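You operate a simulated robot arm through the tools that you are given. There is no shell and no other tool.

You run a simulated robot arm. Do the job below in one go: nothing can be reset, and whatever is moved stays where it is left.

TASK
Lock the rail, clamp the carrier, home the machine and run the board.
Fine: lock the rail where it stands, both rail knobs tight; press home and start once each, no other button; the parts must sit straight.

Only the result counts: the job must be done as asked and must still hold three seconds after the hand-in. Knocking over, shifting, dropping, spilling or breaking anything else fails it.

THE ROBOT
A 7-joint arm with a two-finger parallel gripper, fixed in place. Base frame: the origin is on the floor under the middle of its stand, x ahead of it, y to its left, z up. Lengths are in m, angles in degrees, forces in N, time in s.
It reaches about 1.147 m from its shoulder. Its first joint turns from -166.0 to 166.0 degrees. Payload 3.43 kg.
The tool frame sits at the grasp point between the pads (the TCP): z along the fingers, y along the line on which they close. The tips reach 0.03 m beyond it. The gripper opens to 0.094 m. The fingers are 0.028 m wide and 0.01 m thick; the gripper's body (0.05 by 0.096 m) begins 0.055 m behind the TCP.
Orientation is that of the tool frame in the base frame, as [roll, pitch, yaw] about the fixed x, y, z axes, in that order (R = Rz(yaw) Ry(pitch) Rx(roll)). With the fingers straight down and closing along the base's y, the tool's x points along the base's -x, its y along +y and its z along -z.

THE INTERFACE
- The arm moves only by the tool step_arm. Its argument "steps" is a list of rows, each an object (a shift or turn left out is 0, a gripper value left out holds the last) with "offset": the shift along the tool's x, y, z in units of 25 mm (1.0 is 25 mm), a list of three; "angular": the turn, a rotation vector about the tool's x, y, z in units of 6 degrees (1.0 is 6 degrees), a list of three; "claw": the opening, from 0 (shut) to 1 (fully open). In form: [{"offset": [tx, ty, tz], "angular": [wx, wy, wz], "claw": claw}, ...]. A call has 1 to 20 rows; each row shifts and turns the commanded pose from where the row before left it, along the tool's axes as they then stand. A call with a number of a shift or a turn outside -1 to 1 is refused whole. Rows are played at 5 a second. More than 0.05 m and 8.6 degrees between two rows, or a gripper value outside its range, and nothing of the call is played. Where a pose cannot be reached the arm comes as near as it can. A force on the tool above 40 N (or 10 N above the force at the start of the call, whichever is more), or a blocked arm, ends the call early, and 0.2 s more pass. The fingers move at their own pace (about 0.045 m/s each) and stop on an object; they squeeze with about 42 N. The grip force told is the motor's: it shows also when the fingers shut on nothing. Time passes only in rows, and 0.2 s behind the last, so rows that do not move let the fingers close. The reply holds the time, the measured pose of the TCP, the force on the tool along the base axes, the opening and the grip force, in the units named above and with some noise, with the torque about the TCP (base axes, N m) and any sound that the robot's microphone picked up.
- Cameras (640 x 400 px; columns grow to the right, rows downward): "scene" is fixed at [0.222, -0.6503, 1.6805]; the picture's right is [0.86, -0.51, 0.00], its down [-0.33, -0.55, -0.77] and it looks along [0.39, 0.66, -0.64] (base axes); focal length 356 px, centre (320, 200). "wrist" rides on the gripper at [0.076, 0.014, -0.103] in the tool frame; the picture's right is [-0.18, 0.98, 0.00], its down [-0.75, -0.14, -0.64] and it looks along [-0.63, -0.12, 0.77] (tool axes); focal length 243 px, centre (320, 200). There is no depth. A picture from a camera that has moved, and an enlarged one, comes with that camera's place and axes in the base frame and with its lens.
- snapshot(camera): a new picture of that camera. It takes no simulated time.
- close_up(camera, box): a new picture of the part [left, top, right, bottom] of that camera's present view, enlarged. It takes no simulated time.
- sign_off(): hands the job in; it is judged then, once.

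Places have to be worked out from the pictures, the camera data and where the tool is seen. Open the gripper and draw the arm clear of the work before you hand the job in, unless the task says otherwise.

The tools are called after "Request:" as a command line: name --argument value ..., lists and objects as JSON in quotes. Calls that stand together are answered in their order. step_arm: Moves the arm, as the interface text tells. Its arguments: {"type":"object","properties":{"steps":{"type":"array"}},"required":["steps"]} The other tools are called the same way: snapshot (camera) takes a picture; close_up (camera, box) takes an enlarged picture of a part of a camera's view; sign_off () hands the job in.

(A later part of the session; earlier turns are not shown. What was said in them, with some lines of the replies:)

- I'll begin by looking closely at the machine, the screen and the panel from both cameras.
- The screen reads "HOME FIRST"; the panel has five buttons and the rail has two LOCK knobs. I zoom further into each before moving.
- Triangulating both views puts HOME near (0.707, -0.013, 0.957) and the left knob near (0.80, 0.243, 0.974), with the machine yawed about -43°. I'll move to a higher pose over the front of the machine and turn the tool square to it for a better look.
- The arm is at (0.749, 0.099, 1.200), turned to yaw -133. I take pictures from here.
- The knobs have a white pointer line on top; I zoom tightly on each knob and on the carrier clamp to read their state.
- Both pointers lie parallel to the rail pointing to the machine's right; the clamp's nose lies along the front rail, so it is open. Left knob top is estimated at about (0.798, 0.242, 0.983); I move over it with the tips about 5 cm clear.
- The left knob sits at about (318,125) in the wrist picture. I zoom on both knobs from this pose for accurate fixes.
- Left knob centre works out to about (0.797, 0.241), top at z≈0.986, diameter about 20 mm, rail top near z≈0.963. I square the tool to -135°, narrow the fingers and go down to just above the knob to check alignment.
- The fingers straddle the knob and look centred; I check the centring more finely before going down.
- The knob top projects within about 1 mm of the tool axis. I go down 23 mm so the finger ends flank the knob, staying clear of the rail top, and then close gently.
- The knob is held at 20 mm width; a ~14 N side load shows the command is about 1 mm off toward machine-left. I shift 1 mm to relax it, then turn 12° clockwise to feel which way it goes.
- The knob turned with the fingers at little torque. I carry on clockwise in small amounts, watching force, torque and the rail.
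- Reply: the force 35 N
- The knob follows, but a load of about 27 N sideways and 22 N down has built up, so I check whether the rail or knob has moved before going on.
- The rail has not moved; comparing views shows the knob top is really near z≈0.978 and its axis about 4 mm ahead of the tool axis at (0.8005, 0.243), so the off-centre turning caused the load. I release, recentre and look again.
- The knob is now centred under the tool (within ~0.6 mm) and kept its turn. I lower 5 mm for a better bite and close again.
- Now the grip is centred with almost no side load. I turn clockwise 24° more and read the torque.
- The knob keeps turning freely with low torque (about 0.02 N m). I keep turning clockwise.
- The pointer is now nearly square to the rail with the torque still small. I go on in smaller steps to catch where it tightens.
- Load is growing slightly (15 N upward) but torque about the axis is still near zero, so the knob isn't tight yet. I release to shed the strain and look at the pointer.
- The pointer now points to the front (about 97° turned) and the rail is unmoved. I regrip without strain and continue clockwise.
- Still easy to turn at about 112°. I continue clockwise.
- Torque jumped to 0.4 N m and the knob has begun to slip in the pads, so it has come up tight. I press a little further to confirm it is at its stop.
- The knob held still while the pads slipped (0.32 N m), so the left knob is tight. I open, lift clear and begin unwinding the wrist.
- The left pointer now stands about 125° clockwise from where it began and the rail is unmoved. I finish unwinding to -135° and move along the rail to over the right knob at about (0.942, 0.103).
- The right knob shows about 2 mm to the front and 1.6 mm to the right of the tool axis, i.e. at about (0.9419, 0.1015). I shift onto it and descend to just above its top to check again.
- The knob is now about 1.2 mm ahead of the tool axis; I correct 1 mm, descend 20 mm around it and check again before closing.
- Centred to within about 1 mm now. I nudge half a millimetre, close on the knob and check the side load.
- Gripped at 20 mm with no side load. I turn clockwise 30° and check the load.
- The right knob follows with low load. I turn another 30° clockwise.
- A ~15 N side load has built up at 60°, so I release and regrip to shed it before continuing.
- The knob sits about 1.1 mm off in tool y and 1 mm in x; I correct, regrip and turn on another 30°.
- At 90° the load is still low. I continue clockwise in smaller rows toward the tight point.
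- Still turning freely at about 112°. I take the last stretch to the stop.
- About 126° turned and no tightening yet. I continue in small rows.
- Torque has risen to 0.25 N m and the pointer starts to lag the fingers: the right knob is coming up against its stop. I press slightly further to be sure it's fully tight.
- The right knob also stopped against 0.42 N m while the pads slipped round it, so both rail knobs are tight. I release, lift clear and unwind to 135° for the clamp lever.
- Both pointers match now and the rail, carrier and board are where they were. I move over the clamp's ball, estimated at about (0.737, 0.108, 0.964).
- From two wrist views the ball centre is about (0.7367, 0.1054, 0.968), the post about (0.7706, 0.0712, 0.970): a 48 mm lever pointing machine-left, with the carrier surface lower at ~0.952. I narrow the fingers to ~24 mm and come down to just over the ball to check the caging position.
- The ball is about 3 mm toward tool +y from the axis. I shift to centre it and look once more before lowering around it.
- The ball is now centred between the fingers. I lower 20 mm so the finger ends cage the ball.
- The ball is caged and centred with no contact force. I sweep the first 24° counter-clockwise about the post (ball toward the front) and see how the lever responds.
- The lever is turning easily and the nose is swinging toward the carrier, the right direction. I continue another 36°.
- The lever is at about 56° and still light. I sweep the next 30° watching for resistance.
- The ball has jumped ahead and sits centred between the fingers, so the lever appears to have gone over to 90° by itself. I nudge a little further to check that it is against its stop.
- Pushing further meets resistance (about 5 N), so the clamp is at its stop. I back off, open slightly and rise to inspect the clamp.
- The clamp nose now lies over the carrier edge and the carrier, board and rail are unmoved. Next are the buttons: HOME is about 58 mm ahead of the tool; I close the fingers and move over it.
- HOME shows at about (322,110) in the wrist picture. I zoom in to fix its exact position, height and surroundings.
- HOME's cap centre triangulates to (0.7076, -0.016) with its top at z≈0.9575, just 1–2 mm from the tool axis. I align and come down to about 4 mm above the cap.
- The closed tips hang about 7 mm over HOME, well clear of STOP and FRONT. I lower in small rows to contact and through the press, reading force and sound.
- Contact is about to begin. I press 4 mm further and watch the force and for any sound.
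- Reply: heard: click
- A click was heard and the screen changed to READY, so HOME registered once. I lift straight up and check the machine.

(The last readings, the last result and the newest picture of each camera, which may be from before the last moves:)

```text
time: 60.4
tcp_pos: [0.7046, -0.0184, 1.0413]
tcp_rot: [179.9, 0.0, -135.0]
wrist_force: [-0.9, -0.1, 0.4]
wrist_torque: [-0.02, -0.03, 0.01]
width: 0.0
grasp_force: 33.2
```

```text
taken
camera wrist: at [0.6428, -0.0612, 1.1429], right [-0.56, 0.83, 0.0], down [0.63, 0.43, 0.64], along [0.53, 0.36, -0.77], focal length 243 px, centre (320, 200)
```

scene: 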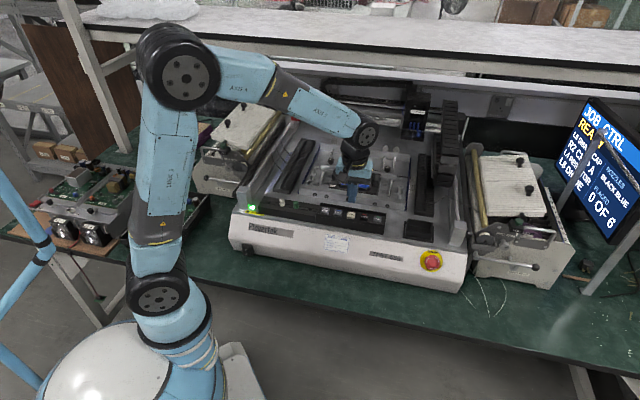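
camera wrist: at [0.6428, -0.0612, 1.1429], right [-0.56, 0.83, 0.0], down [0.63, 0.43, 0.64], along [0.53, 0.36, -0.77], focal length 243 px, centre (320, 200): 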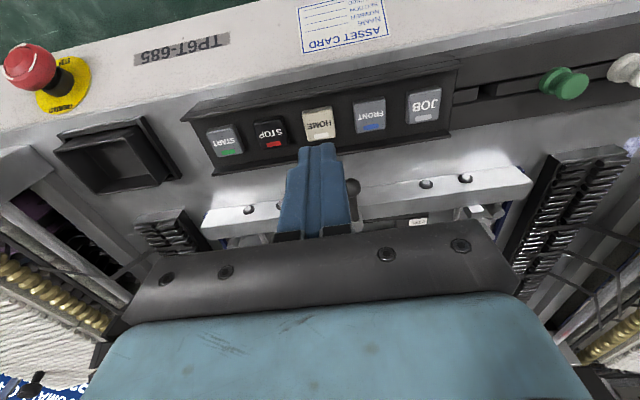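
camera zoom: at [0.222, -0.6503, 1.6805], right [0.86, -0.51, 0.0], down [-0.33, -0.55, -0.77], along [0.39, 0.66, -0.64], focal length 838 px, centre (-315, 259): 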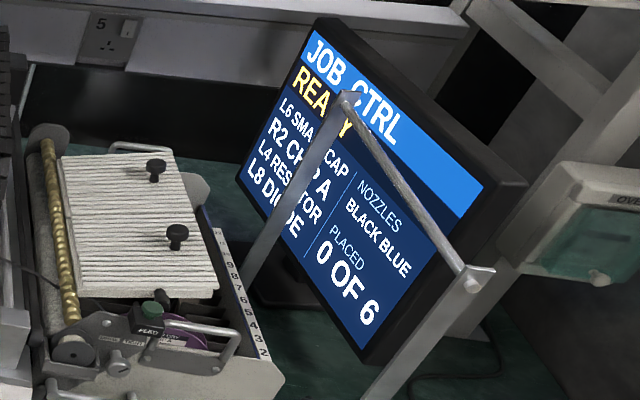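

The machine shows READY with a green lamp. Before starting I check the head's nozzles, the clamp and the rail once more.

Request:
close_up --camera "scene" --box '[390, 80, 454, 140]'

Request:
close_up --camera "scene" --box '[300, 140, 420, 215]'

Request:
close_up --camera "wrist" --box '[190, 85, 350, 185]'

```text
6.67 times, centred on (422, 110) of scene
camera zoom: at [0.222, -0.6503, 1.6805], right [0.86, -0.51, 0.0], down [-0.33, -0.55, -0.77], along [0.39, 0.66, -0.64], focal length 2373 px, centre (-360, 800)
```

zoom: 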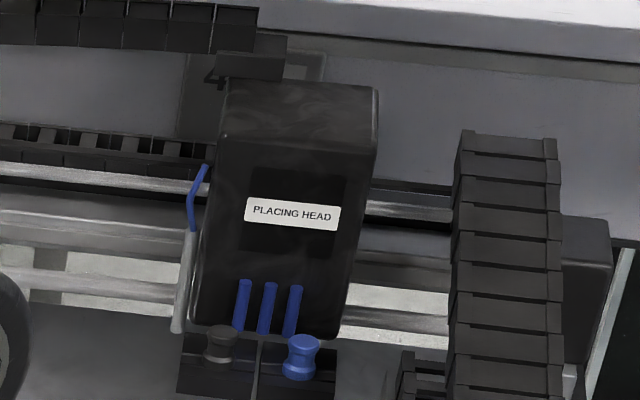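

```text
5.33 times, centred on (360, 178) of scene
camera zoom: at [0.222, -0.6503, 1.6805], right [0.86, -0.51, 0.0], down [-0.33, -0.55, -0.77], along [0.39, 0.66, -0.64], focal length 1898 px, centre (107, 320)
```

zoom: 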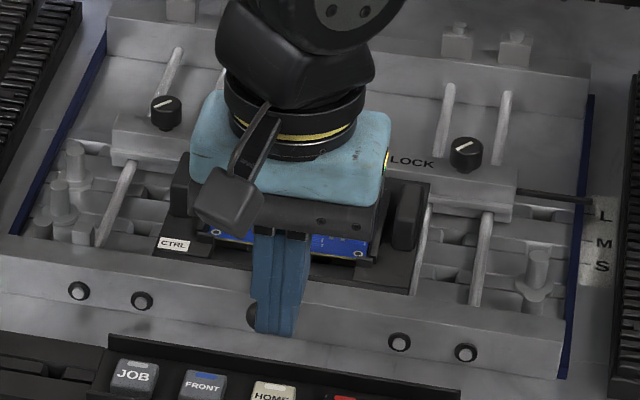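

```text
4.00 times, centred on (270, 135) of wrist
camera zoom: at [0.6428, -0.0612, 1.1429], right [-0.56, 0.83, 0.0], down [0.63, 0.43, 0.64], along [0.53, 0.36, -0.77], focal length 970 px, centre (520, 460)
```

zoom: 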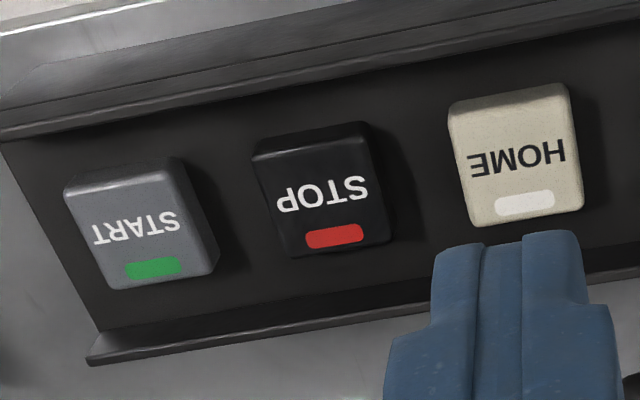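

The head carries the black and blue nozzles the job asks for and everything is as set. START lies about 79 mm along tool -y; I move over it at this height and look again.

Request:
step_arm --steps '[{"offset": [0, -0.795, 0]}, {"offset": [0, -0.795, 0]}, {"offset": [0, -0.795, 0]}, {"offset": [0, -0.795, 0]}, {}, {}]'

Request:
snapshot --camera "wrist"

Request:
close_up --camera "wrist" --box '[240, 75, 400, 175]'

Request:
close_up --camera "scene" --box '[340, 180, 420, 230]'

```text
time: 61.8
tcp_pos: [0.7634, -0.0746, 1.0391]
tcp_rot: [180.0, 0.0, -135.1]
wrist_force: [0.7, -0.2, -0.6]
wrist_torque: [-0.02, -0.01, 0.0]
width: 0.0005
grasp_force: 32.7
```

```text
taken
camera wrist: at [0.6993, -0.1184, 1.1408], right [-0.56, 0.83, 0.0], down [0.63, 0.43, 0.64], along [0.53, 0.36, -0.77], focal length 243 px, centre (320, 200)
```

wrist: 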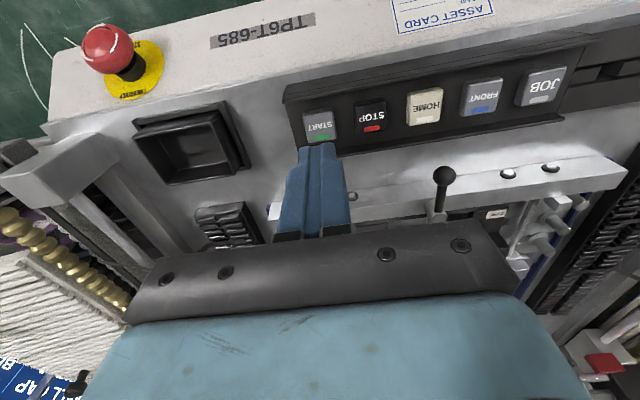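

```text
4.00 times, centred on (320, 125) of wrist
camera zoom: at [0.6993, -0.1184, 1.1408], right [-0.56, 0.83, 0.0], down [0.63, 0.43, 0.64], along [0.53, 0.36, -0.77], focal length 970 px, centre (320, 500)
```

zoom: 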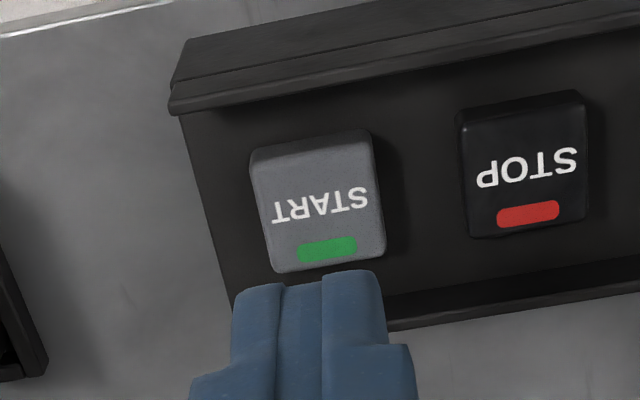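

```text
8.00 times, centred on (380, 205) of scene
camera zoom: at [0.222, -0.6503, 1.6805], right [0.86, -0.51, 0.0], down [-0.33, -0.55, -0.77], along [0.39, 0.66, -0.64], focal length 2848 px, centre (-160, 160)
```

zoom: 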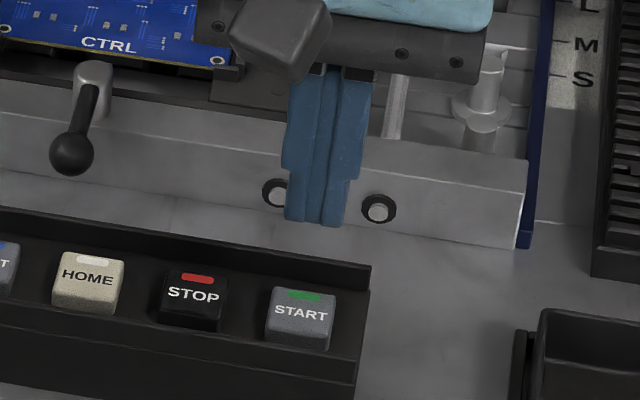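

START is centred under the tool within about 1 mm. I come down to about 7 mm over the cap and confirm.

Request:
step_arm --steps '[{"offset": [0, 0, 0.577]}, {"offset": [0, 0, 0.577]}, {"offset": [0, 0, 0.577]}, {}]'

Request:
close_up --camera "scene" --box '[340, 180, 420, 230]'

Request:
close_up --camera "wrist" --box '[240, 90, 400, 190]'

```text
time: 62.8
tcp_pos: [0.7628, -0.0755, 0.9966]
tcp_rot: [180.0, 0.0, -135.0]
wrist_force: [-0.5, -0.4, -0.1]
wrist_torque: [0.02, -0.03, 0.01]
width: 0.0
grasp_force: 32.5
```

```text
8.00 times, centred on (380, 205) of scene
camera zoom: at [0.222, -0.6503, 1.6805], right [0.86, -0.51, 0.0], down [-0.33, -0.55, -0.77], along [0.39, 0.66, -0.64], focal length 2848 px, centre (-160, 160)
```

zoom: 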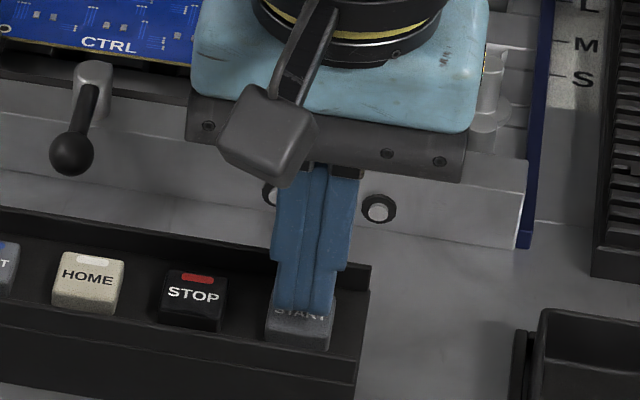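

```text
4.00 times, centred on (320, 140) of wrist
camera zoom: at [0.6993, -0.1188, 1.0982], right [-0.56, 0.83, 0.0], down [0.63, 0.43, 0.64], along [0.53, 0.36, -0.77], focal length 970 px, centre (320, 440)
```

zoom: 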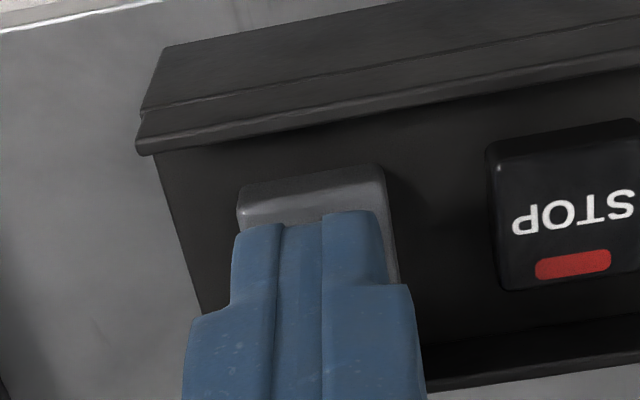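

The tips are placed over START exactly as they were over HOME. I press to the same depth and then at once lift and draw the arm out to the front, clear of the gantry.

Request:
step_arm --steps '[{"offset": [0, 0, 0.1]}, {"offset": [0, 0, 0.1]}, {"offset": [0, 0, 0.08]}, {"offset": [0, 0, 0.08]}, {"offset": [0, 0, 0.09]}, {"offset": [0, 0, -0.6]}, {"offset": [0, 0, -0.9]}, {"offset": [0, 0, -0.9]}, {"offset": [0.9, 0, -0.6]}, {"offset": [0.9, 0, -0.6]}, {"offset": [0.9, 0, -0.6]}, {"offset": [0.9, 0, -0.6]}, {"offset": [0.9, 0, -0.6]}, {"offset": [0.9, 0, -0.6]}]'

Request:
snapshot --camera "scene"

Request:
close_up --camera "scene" --box '[540, 90, 640, 260]'

```text
time: 65.8
tcp_pos: [0.6695, -0.1707, 1.1362]
tcp_rot: [-180.0, 0.1, -135.0]
wrist_force: [-0.2, 0.1, -0.6]
wrist_torque: [0.02, 0.03, 0.04]
width: 0.0
grasp_force: 33.3
heard: click
```

```text
taken
```

scene: 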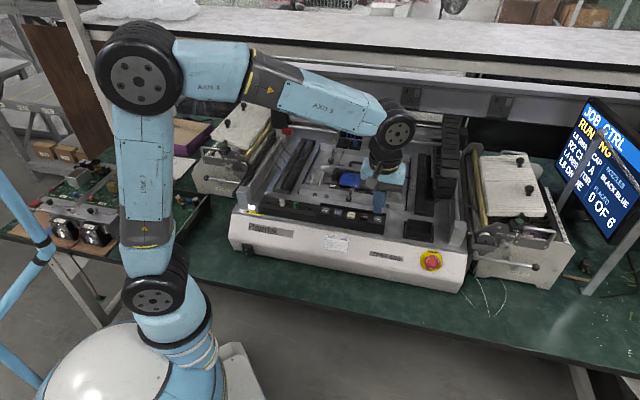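

```text
2.35 times, centred on (590, 175) of scene
camera zoom: at [0.222, -0.6503, 1.6805], right [0.86, -0.51, 0.0], down [-0.33, -0.55, -0.77], along [0.39, 0.66, -0.64], focal length 838 px, centre (-315, 259)
```

zoom: 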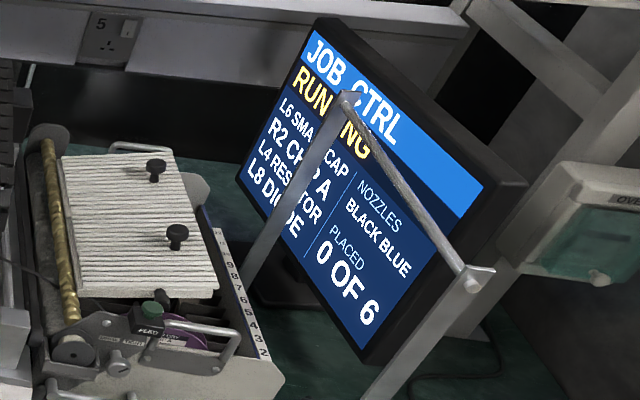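

START clicked once and the screen says RUNNING. I draw the arm farther up and away, open the gripper, and wait for the machine.

Request:
step_arm --steps '[{"offset": [0.5, 0, -0.8], "claw": 1}, {"offset": [0.5, 0, -0.8]}, {"offset": [0.5, 0, -0.8]}, {"offset": [0.5, 0, -0.8]}, {"offset": [0.5, 0, -0.8]}, {"offset": [0.5, 0, -0.8]}, {}, {}, {}, {}, {}, {}]'

Request:
snapshot --camera "scene"

Request:
close_up --camera "scene" --box '[540, 90, 640, 260]'

```text
time: 68.4
tcp_pos: [0.6149, -0.2251, 1.2553]
tcp_rot: [-180.0, 0.0, -135.0]
wrist_force: [-1.1, 0.7, 0.7]
wrist_torque: [0.0, -0.01, -0.02]
width: 0.0942
grasp_force: 0.0
```

```text
taken
```

scene: 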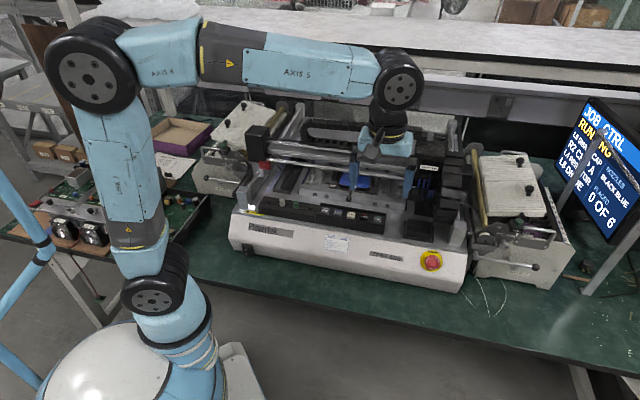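

```text
2.35 times, centred on (590, 175) of scene
camera zoom: at [0.222, -0.6503, 1.6805], right [0.86, -0.51, 0.0], down [-0.33, -0.55, -0.77], along [0.39, 0.66, -0.64], focal length 838 px, centre (-315, 259)
```

zoom: 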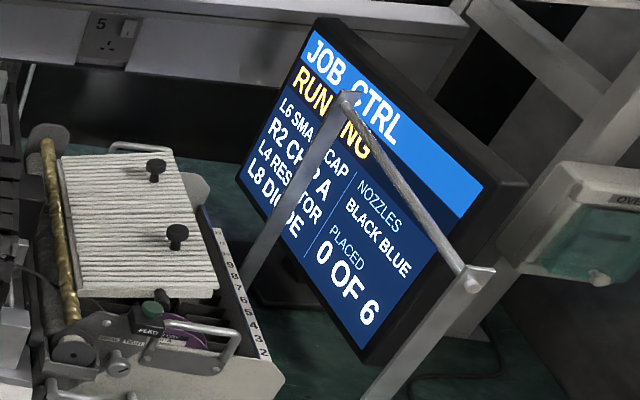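

The gantry is moving over the board area and the arm is clear above the front. I wait and watch the count.

Request:
step_arm --steps '[{"offset": [0.5, 0.5, -0.4]}, {"offset": [0.5, 0.5, -0.4]}, {"offset": [0.5, 0.5, -0.4]}, {"offset": [0.5, 0.5, -0.4]}, {}, {}, {}, {}, {}, {}, {}, {}, {}, {}, {}, {}, {}, {}, {}, {}]'

Request:
snapshot --camera "scene"

Request:
close_up --camera "scene" --box '[540, 90, 640, 260]'

```text
time: 72.6
tcp_pos: [0.5421, -0.2256, 1.2939]
tcp_rot: [179.9, -0.1, -135.0]
wrist_force: [-0.1, 0.2, -0.5]
wrist_torque: [-0.01, 0.01, -0.03]
width: 0.0938
grasp_force: 0.1
```

```text
taken
```

scene: 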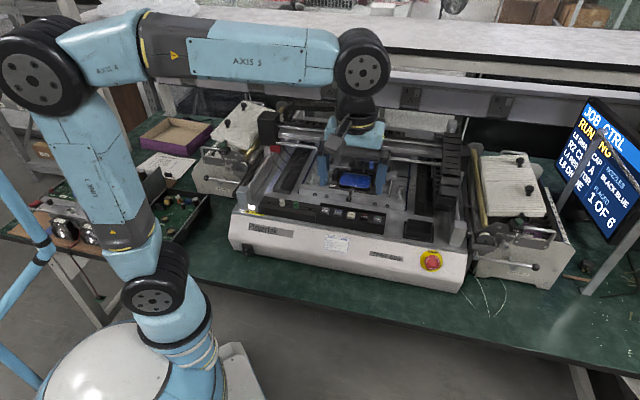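

```text
2.35 times, centred on (590, 175) of scene
camera zoom: at [0.222, -0.6503, 1.6805], right [0.86, -0.51, 0.0], down [-0.33, -0.55, -0.77], along [0.39, 0.66, -0.64], focal length 838 px, centre (-315, 259)
```

zoom: 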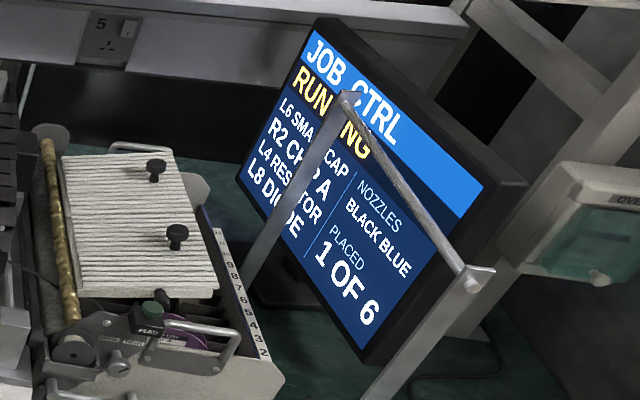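

One of six parts is placed and the machine runs on. I keep waiting with the arm still.

Request:
step_arm --steps '[{}, {}, {}, {}, {}, {}, {}, {}, {}, {}, {}, {}, {}, {}, {}, {}, {}, {}, {}, {}]'

Request:
close_up --camera "scene" --box '[540, 90, 640, 260]'

Request:
close_up --camera "scene" --box '[240, 90, 480, 240]'

```text
time: 76.8
tcp_pos: [0.5433, -0.2244, 1.2946]
tcp_rot: [-179.9, -0.1, -135.0]
wrist_force: [0.6, 0.3, -0.2]
wrist_torque: [-0.01, 0.01, 0.02]
width: 0.0937
grasp_force: 0.0
```

```text
2.35 times, centred on (590, 175) of scene
camera zoom: at [0.222, -0.6503, 1.6805], right [0.86, -0.51, 0.0], down [-0.33, -0.55, -0.77], along [0.39, 0.66, -0.64], focal length 838 px, centre (-315, 259)
```

zoom: 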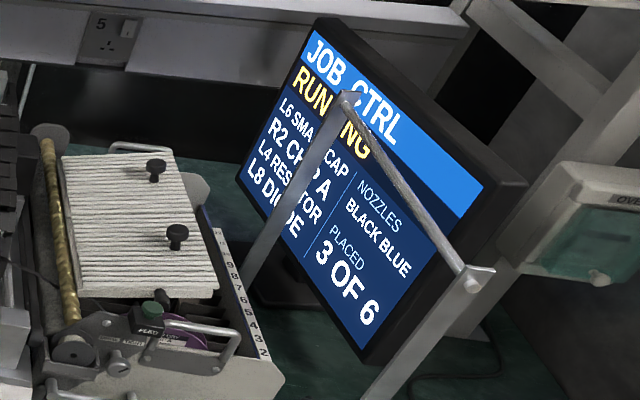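

```text
2.67 times, centred on (360, 165) of scene
camera zoom: at [0.222, -0.6503, 1.6805], right [0.86, -0.51, 0.0], down [-0.33, -0.55, -0.77], along [0.39, 0.66, -0.64], focal length 949 px, centre (213, 293)
```

zoom: 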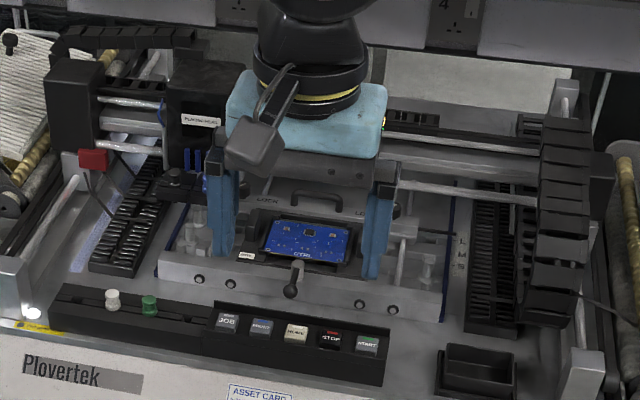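

Three of six are on the board. I wait on.

Request:
step_arm --steps '[{}, {}, {}, {}, {}, {}, {}, {}, {}, {}, {}, {}, {}, {}, {}, {}, {}, {}, {}, {}]'

Request:
close_up --camera "scene" --box '[540, 90, 640, 260]'

```text
time: 81.0
tcp_pos: [0.5428, -0.2248, 1.2943]
tcp_rot: [-180.0, 0.0, -135.0]
wrist_force: [0.6, -0.6, 0.8]
wrist_torque: [0.01, -0.02, -0.02]
width: 0.0941
grasp_force: 0.1
```

```text
2.35 times, centred on (590, 175) of scene
camera zoom: at [0.222, -0.6503, 1.6805], right [0.86, -0.51, 0.0], down [-0.33, -0.55, -0.77], along [0.39, 0.66, -0.64], focal length 838 px, centre (-315, 259)
```

zoom: 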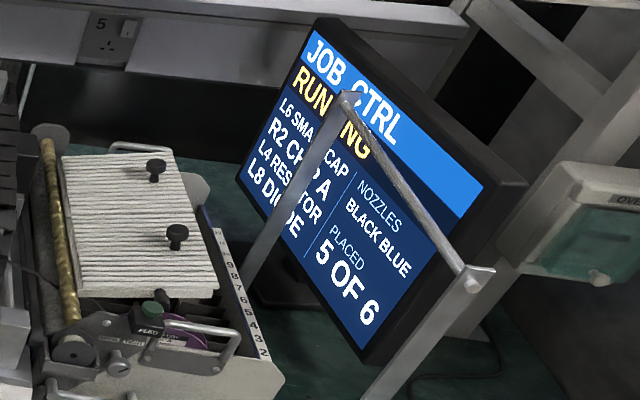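

Five of six placed. I wait for the run to finish.

Request:
step_arm --steps '[{}, {}, {}, {}, {}, {}, {}, {}, {}, {}, {}, {}, {}, {}, {}, {}, {}, {}, {}, {}]'

Request:
close_up --camera "scene" --box '[540, 90, 640, 260]'

Request:
snapshot --camera "scene"

Request:
close_up --camera "scene" --box '[310, 145, 410, 208]'

```text
time: 85.2
tcp_pos: [0.5424, -0.2254, 1.2946]
tcp_rot: [-179.9, 0.1, -135.0]
wrist_force: [0.0, 0.5, 0.6]
wrist_torque: [0.02, 0.0, 0.0]
width: 0.0941
grasp_force: 0.0
```

```text
2.35 times, centred on (590, 175) of scene
camera zoom: at [0.222, -0.6503, 1.6805], right [0.86, -0.51, 0.0], down [-0.33, -0.55, -0.77], along [0.39, 0.66, -0.64], focal length 838 px, centre (-315, 259)
```

zoom: 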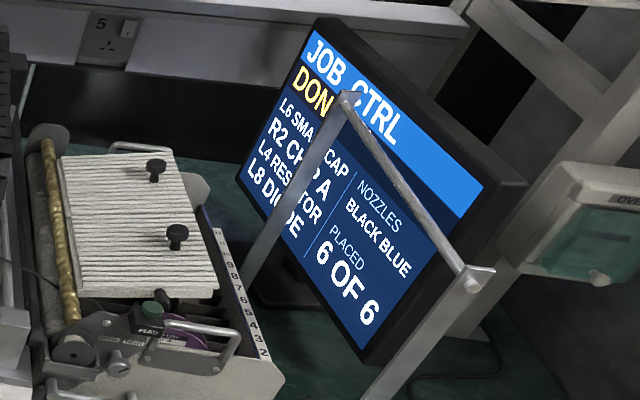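

```text
taken
```

scene: 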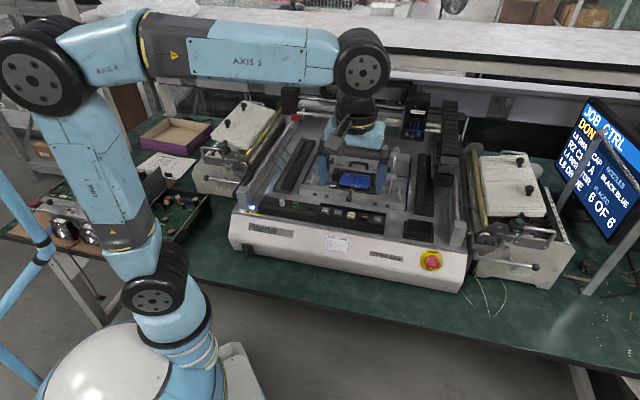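

```text
6.35 times, centred on (360, 176) of scene
camera zoom: at [0.222, -0.6503, 1.6805], right [0.86, -0.51, 0.0], down [-0.33, -0.55, -0.77], along [0.39, 0.66, -0.64], focal length 2260 px, centre (66, 349)
```

zoom: 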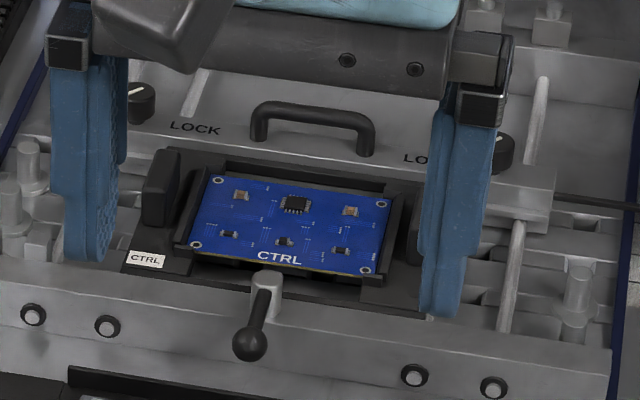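

The screen shows DONE, 6 OF 6. I check closely that the parts sit straight and that knobs and clamp still hold.

Request:
close_up --camera "scene" --box '[336, 168, 376, 193]'

Request:
close_up --camera "scene" --box '[260, 185, 400, 235]'

```text
16.00 times, centred on (356, 180) of scene
camera zoom: at [0.222, -0.6503, 1.6805], right [0.86, -0.51, 0.0], down [-0.33, -0.55, -0.77], along [0.39, 0.66, -0.64], focal length 5695 px, centre (-256, 512)
```

zoom: 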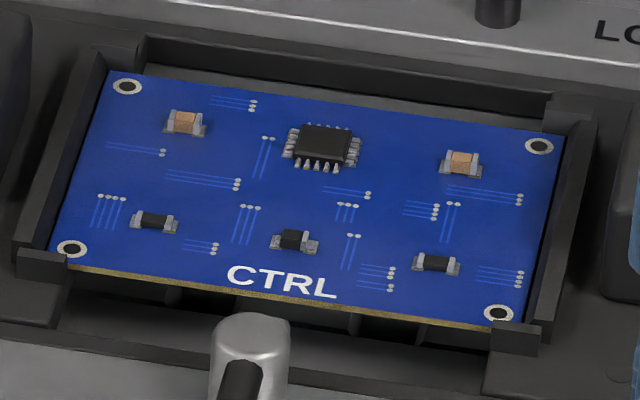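

```text
4.57 times, centred on (330, 210) of scene
camera zoom: at [0.222, -0.6503, 1.6805], right [0.86, -0.51, 0.0], down [-0.33, -0.55, -0.77], along [0.39, 0.66, -0.64], focal length 1627 px, centre (274, 154)
```

zoom: 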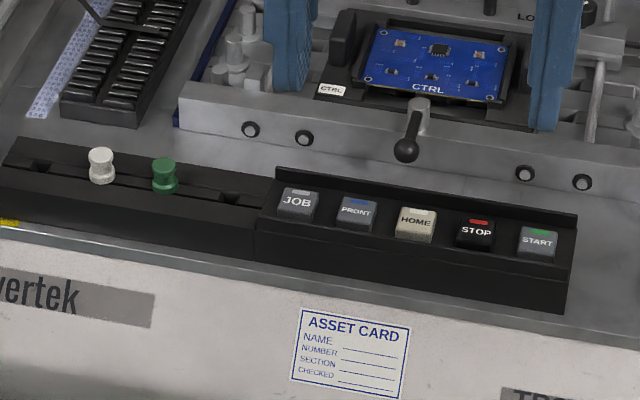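

All six parts sit square on their pads. Both rail knobs are tight, the clamp is closed, the gripper is open and the arm is well clear, so I hand the job in.

Request:
sign_off

```text
The job is handed in.
```

The job is done and handed in: the machine screen showed DONE, 6 OF 6.

- **Rail:** I locked it where it stood. Both knobs were turned clockwise until they stopped and my grip slipped on them. The pictures show no movement of the rail.
- **Carrier:** the clamp lever is swung to its stop, with the nose over the carrier edge.
- **Buttons:** I pressed HOME once and START once, with one click heard for each, and no other button.
- **Parts:** in the final close-up all six parts look square on their pads.
- **Arm:** the gripper is open and the arm is clear of the machine.

The result of the judging was not reported back.
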